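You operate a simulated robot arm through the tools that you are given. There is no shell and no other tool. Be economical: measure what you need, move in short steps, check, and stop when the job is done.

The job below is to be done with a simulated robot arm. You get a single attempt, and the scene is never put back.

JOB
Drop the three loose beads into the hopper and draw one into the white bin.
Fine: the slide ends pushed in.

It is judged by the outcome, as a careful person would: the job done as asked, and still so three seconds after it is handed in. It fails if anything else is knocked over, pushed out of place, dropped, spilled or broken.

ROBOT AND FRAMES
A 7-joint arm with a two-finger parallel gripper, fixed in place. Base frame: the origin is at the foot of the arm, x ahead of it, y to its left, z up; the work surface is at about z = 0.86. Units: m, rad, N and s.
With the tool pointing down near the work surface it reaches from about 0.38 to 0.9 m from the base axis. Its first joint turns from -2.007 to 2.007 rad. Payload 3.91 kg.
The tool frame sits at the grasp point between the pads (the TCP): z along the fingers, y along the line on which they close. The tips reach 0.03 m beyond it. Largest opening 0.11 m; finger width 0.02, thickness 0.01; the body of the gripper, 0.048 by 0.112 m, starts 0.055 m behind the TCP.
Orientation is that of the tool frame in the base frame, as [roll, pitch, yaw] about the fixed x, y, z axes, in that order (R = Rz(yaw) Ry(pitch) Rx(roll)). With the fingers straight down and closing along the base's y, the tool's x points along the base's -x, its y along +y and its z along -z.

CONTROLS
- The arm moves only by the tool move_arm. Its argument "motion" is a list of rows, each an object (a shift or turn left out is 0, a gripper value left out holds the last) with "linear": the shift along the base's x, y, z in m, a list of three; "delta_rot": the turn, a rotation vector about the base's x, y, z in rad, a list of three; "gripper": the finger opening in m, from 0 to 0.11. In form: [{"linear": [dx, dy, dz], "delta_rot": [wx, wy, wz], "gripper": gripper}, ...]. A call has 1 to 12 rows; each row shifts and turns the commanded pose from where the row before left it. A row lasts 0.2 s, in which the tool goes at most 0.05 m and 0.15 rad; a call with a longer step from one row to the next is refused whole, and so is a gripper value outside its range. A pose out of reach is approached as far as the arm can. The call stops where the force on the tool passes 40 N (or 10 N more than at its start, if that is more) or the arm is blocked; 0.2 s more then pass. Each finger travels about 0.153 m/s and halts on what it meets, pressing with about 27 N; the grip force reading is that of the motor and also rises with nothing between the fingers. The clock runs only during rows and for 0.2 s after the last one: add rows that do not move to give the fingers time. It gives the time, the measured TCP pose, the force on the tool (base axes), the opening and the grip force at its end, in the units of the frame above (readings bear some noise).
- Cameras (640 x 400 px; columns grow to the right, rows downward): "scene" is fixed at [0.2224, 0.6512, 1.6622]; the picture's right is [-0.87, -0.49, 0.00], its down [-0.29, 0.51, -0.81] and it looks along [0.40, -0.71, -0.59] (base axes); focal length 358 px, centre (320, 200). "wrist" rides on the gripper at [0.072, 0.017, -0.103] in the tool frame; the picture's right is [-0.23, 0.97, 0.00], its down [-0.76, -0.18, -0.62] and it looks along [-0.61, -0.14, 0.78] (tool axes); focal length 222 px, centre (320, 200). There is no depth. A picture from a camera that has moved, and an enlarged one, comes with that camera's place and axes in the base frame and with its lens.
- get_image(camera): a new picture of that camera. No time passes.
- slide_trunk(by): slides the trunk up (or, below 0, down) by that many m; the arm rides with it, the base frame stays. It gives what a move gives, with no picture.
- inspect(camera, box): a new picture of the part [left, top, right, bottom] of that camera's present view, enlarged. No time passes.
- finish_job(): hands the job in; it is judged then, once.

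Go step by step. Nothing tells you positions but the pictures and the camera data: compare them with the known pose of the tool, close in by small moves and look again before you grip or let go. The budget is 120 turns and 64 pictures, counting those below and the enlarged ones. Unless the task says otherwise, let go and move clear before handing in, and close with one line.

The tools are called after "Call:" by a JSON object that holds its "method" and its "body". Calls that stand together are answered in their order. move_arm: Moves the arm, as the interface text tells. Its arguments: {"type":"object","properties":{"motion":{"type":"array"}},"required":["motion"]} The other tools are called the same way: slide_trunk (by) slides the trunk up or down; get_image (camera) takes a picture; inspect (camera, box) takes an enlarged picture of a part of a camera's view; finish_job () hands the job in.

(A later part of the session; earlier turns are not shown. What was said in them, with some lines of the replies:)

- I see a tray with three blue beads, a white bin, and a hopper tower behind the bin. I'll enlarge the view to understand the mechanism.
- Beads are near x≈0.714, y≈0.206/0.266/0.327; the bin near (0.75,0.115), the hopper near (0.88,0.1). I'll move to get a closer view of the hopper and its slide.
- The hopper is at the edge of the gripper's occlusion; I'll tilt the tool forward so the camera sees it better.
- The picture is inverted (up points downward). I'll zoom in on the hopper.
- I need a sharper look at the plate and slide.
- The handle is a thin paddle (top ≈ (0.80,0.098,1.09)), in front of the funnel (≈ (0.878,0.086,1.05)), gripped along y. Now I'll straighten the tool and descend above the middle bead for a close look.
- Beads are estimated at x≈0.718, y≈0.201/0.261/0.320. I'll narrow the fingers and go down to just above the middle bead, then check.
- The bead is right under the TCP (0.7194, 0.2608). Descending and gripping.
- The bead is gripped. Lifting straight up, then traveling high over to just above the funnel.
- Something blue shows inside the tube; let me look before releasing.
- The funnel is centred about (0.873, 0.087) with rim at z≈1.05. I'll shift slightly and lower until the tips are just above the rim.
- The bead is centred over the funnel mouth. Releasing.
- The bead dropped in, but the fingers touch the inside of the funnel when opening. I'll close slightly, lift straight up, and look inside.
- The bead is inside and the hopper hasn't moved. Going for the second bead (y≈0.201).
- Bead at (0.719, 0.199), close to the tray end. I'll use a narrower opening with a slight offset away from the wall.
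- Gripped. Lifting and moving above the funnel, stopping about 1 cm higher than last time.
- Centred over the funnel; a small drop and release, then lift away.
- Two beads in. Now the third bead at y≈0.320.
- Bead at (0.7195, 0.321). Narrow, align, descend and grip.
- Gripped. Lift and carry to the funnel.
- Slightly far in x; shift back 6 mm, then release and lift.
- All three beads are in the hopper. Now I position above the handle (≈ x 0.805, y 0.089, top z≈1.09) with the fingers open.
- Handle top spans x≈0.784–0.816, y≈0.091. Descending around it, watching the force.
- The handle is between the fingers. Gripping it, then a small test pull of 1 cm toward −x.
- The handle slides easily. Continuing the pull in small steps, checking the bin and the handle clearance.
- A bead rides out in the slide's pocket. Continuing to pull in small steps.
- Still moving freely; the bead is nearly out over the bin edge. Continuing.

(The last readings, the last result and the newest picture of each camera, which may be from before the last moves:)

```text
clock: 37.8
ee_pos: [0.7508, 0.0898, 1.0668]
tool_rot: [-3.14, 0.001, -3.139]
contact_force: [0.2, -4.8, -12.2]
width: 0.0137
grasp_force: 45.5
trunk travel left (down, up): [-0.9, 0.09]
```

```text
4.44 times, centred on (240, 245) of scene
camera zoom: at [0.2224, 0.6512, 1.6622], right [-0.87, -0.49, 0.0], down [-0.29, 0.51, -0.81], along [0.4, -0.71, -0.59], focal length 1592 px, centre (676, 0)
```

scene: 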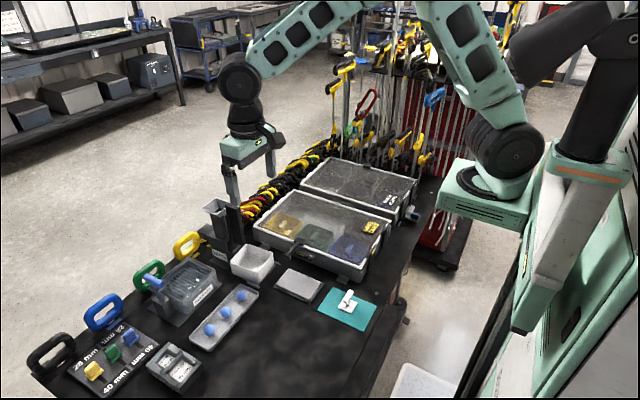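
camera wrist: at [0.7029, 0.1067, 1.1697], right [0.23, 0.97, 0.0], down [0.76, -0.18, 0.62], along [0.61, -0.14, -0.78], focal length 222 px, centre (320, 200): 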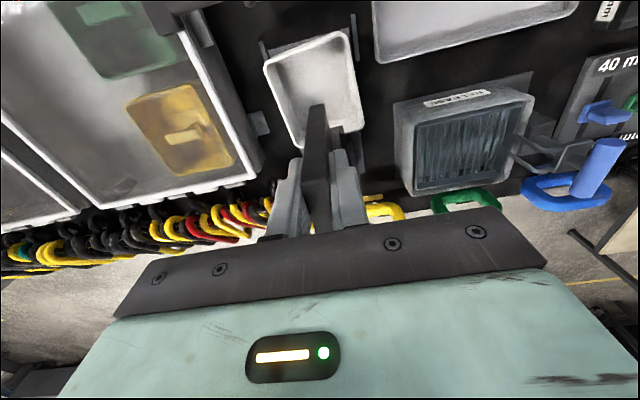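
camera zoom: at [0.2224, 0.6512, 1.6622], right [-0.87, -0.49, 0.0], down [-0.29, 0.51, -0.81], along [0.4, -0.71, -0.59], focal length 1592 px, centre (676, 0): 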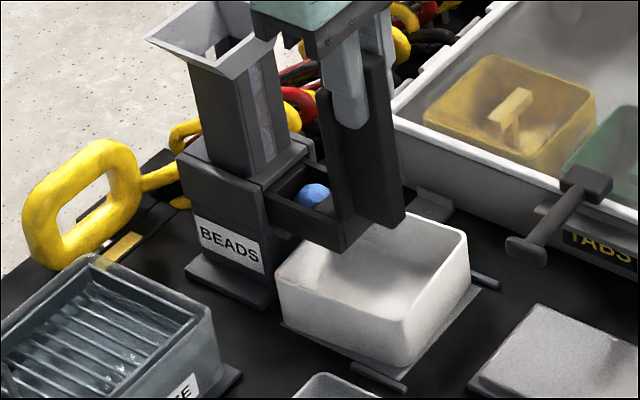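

Continuing carefully.

Call:
{"method": "move_arm", "body": {"motion": [{"linear": [-0.004, 0, -0.0005]}, {"linear": [-0.004, 0, 0]}, {"linear": [-0.004, 0, 0]}, {}, {}]}}

Call:
{"method": "inspect", "body": {"camera": "scene", "box": [200, 200, 280, 290]}}

```text
clock: 39.0
ee_pos: [0.7399, 0.09, 1.0663]
tool_rot: [3.141, 0.001, -3.141]
contact_force: [-1.0, -5.2, 12.2]
width: 0.0135
grasp_force: 44.8
trunk travel left (down, up): [-0.9, 0.09]
```

```text
4.44 times, centred on (240, 245) of scene
camera zoom: at [0.2224, 0.6512, 1.6622], right [-0.87, -0.49, 0.0], down [-0.29, 0.51, -0.81], along [0.4, -0.71, -0.59], focal length 1592 px, centre (676, 0)
```

zoom: 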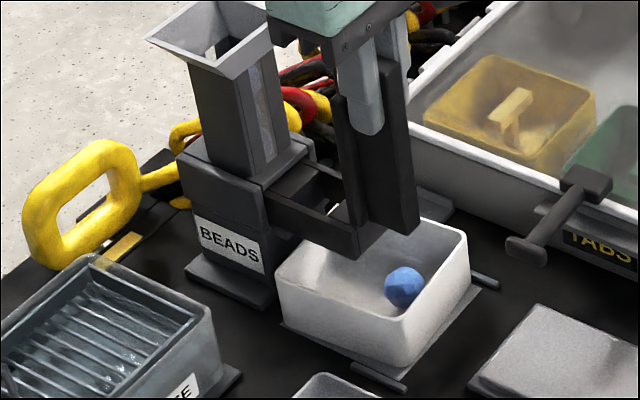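

One bead is in the white bin. Now pushing the slide back in by 6 cm.

Call:
{"method": "move_arm", "body": {"motion": [{"linear": [0.006, 0, 0]}, {"linear": [0.006, 0, 0]}, {"linear": [0.006, 0, 0]}, {"linear": [0.006, 0, 0]}, {"linear": [0.006, 0, 0]}, {"linear": [0.006, 0, 0]}, {"linear": [0.006, 0, 0]}, {"linear": [0.006, 0, 0]}, {"linear": [0.006, 0, 0]}, {"linear": [0.004, 0, 0]}, {"linear": [0.003, 0, 0]}, {}]}}

Call:
{"method": "inspect", "body": {"camera": "scene", "box": [200, 200, 280, 290]}}

```text
clock: 41.6
ee_pos: [0.802, 0.0909, 1.0663]
tool_rot: [-3.141, -0.001, -3.141]
contact_force: [-3.7, -9.1, 9.8]
width: 0.0136
grasp_force: 44.6
trunk travel left (down, up): [-0.9, 0.09]
```

```text
4.44 times, centred on (240, 245) of scene
camera zoom: at [0.2224, 0.6512, 1.6622], right [-0.87, -0.49, 0.0], down [-0.29, 0.51, -0.81], along [0.4, -0.71, -0.59], focal length 1592 px, centre (676, 0)
```

zoom: 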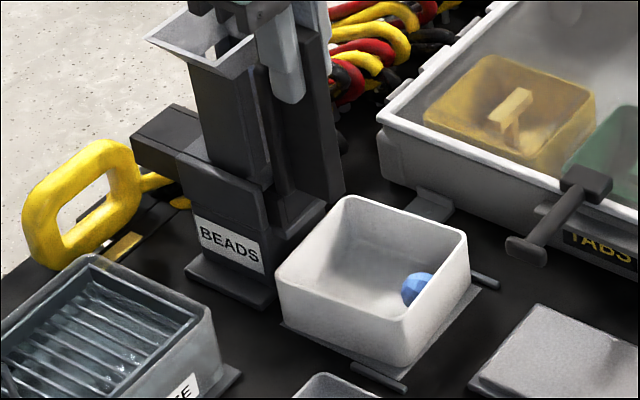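

Slide is back at its start position with slight resistance. One small extra push confirms the end stop, then I release and rise.

Call:
{"method": "move_arm", "body": {"motion": [{"linear": [0.002, 0, 0]}, {}]}}

```text
clock: 42.2
ee_pos: [0.8008, 0.0902, 1.0659]
tool_rot: [-3.14, -0.003, -3.138]
contact_force: [-16.3, -9.9, 5.1]
width: 0.0136
grasp_force: 45.4
trunk travel left (down, up): [-0.9, 0.09]
```

Force rises without motion, so the slide is fully in. Backing off the load, opening, and lifting clear.

Call:
{"method": "move_arm", "body": {"motion": [{"linear": [-0.002, 0, 0]}, {"gripper": 0.06}, {}, {}, {"linear": [0, 0, 0.03]}, {"linear": [0, 0, 0.04]}, {"linear": [0, 0, 0.04]}, {"linear": [-0.04, 0, 0.03]}, {"linear": [-0.04, 0, 0.03]}, {"linear": [-0.04, 0, 0]}, {}]}}

Call:
{"method": "inspect", "body": {"camera": "scene", "box": [180, 180, 290, 300]}}

Call:
{"method": "get_image", "body": {"camera": "scene"}}

Call:
{"method": "inspect", "body": {"camera": "wrist", "box": [220, 70, 420, 230]}}

```text
clock: 44.6
ee_pos: [0.6788, 0.0924, 1.236]
tool_rot: [3.141, -0.002, -3.14]
contact_force: [0.9, -0.7, -0.3]
width: 0.0602
grasp_force: 0.1
trunk travel left (down, up): [-0.9, 0.09]
```

```text
3.33 times, centred on (235, 240) of scene
camera zoom: at [0.2224, 0.6512, 1.6622], right [-0.87, -0.49, 0.0], down [-0.29, 0.51, -0.81], along [0.4, -0.71, -0.59], focal length 1194 px, centre (603, 67)
```

zoom: 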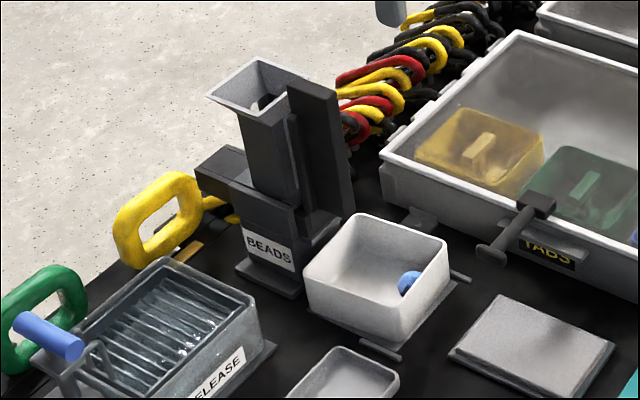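

```text
17 pictures are left
```

scene: 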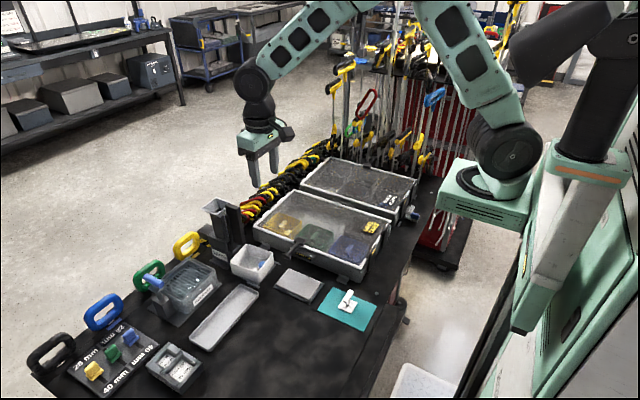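

```text
2.50 times, centred on (320, 150) of wrist
camera zoom: at [0.6069, 0.108, 1.3393], right [0.23, 0.97, 0.0], down [0.76, -0.18, 0.62], along [0.61, -0.14, -0.78], focal length 555 px, centre (320, 325)
```

zoom: 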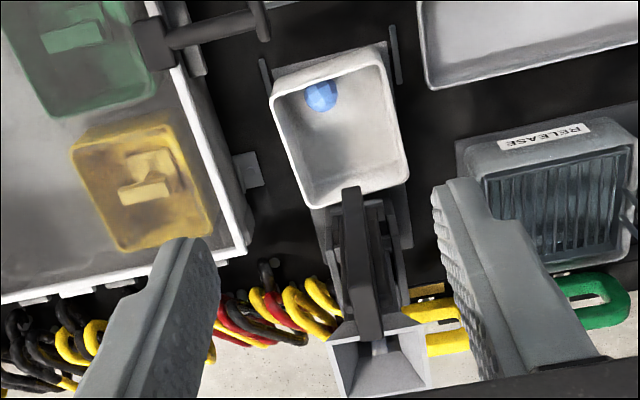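

The tray is empty, one bead sits in the white bin, the slide is in, and nothing else has moved. The arm is clear, so I'm handing in.

Call:
{"method": "finish_job", "body": {}}

```text
The job is handed in.
```

All three loose beads went into the hopper, one was drawn into the white bin, the slide is pushed back in against its stop, and the arm is clear.
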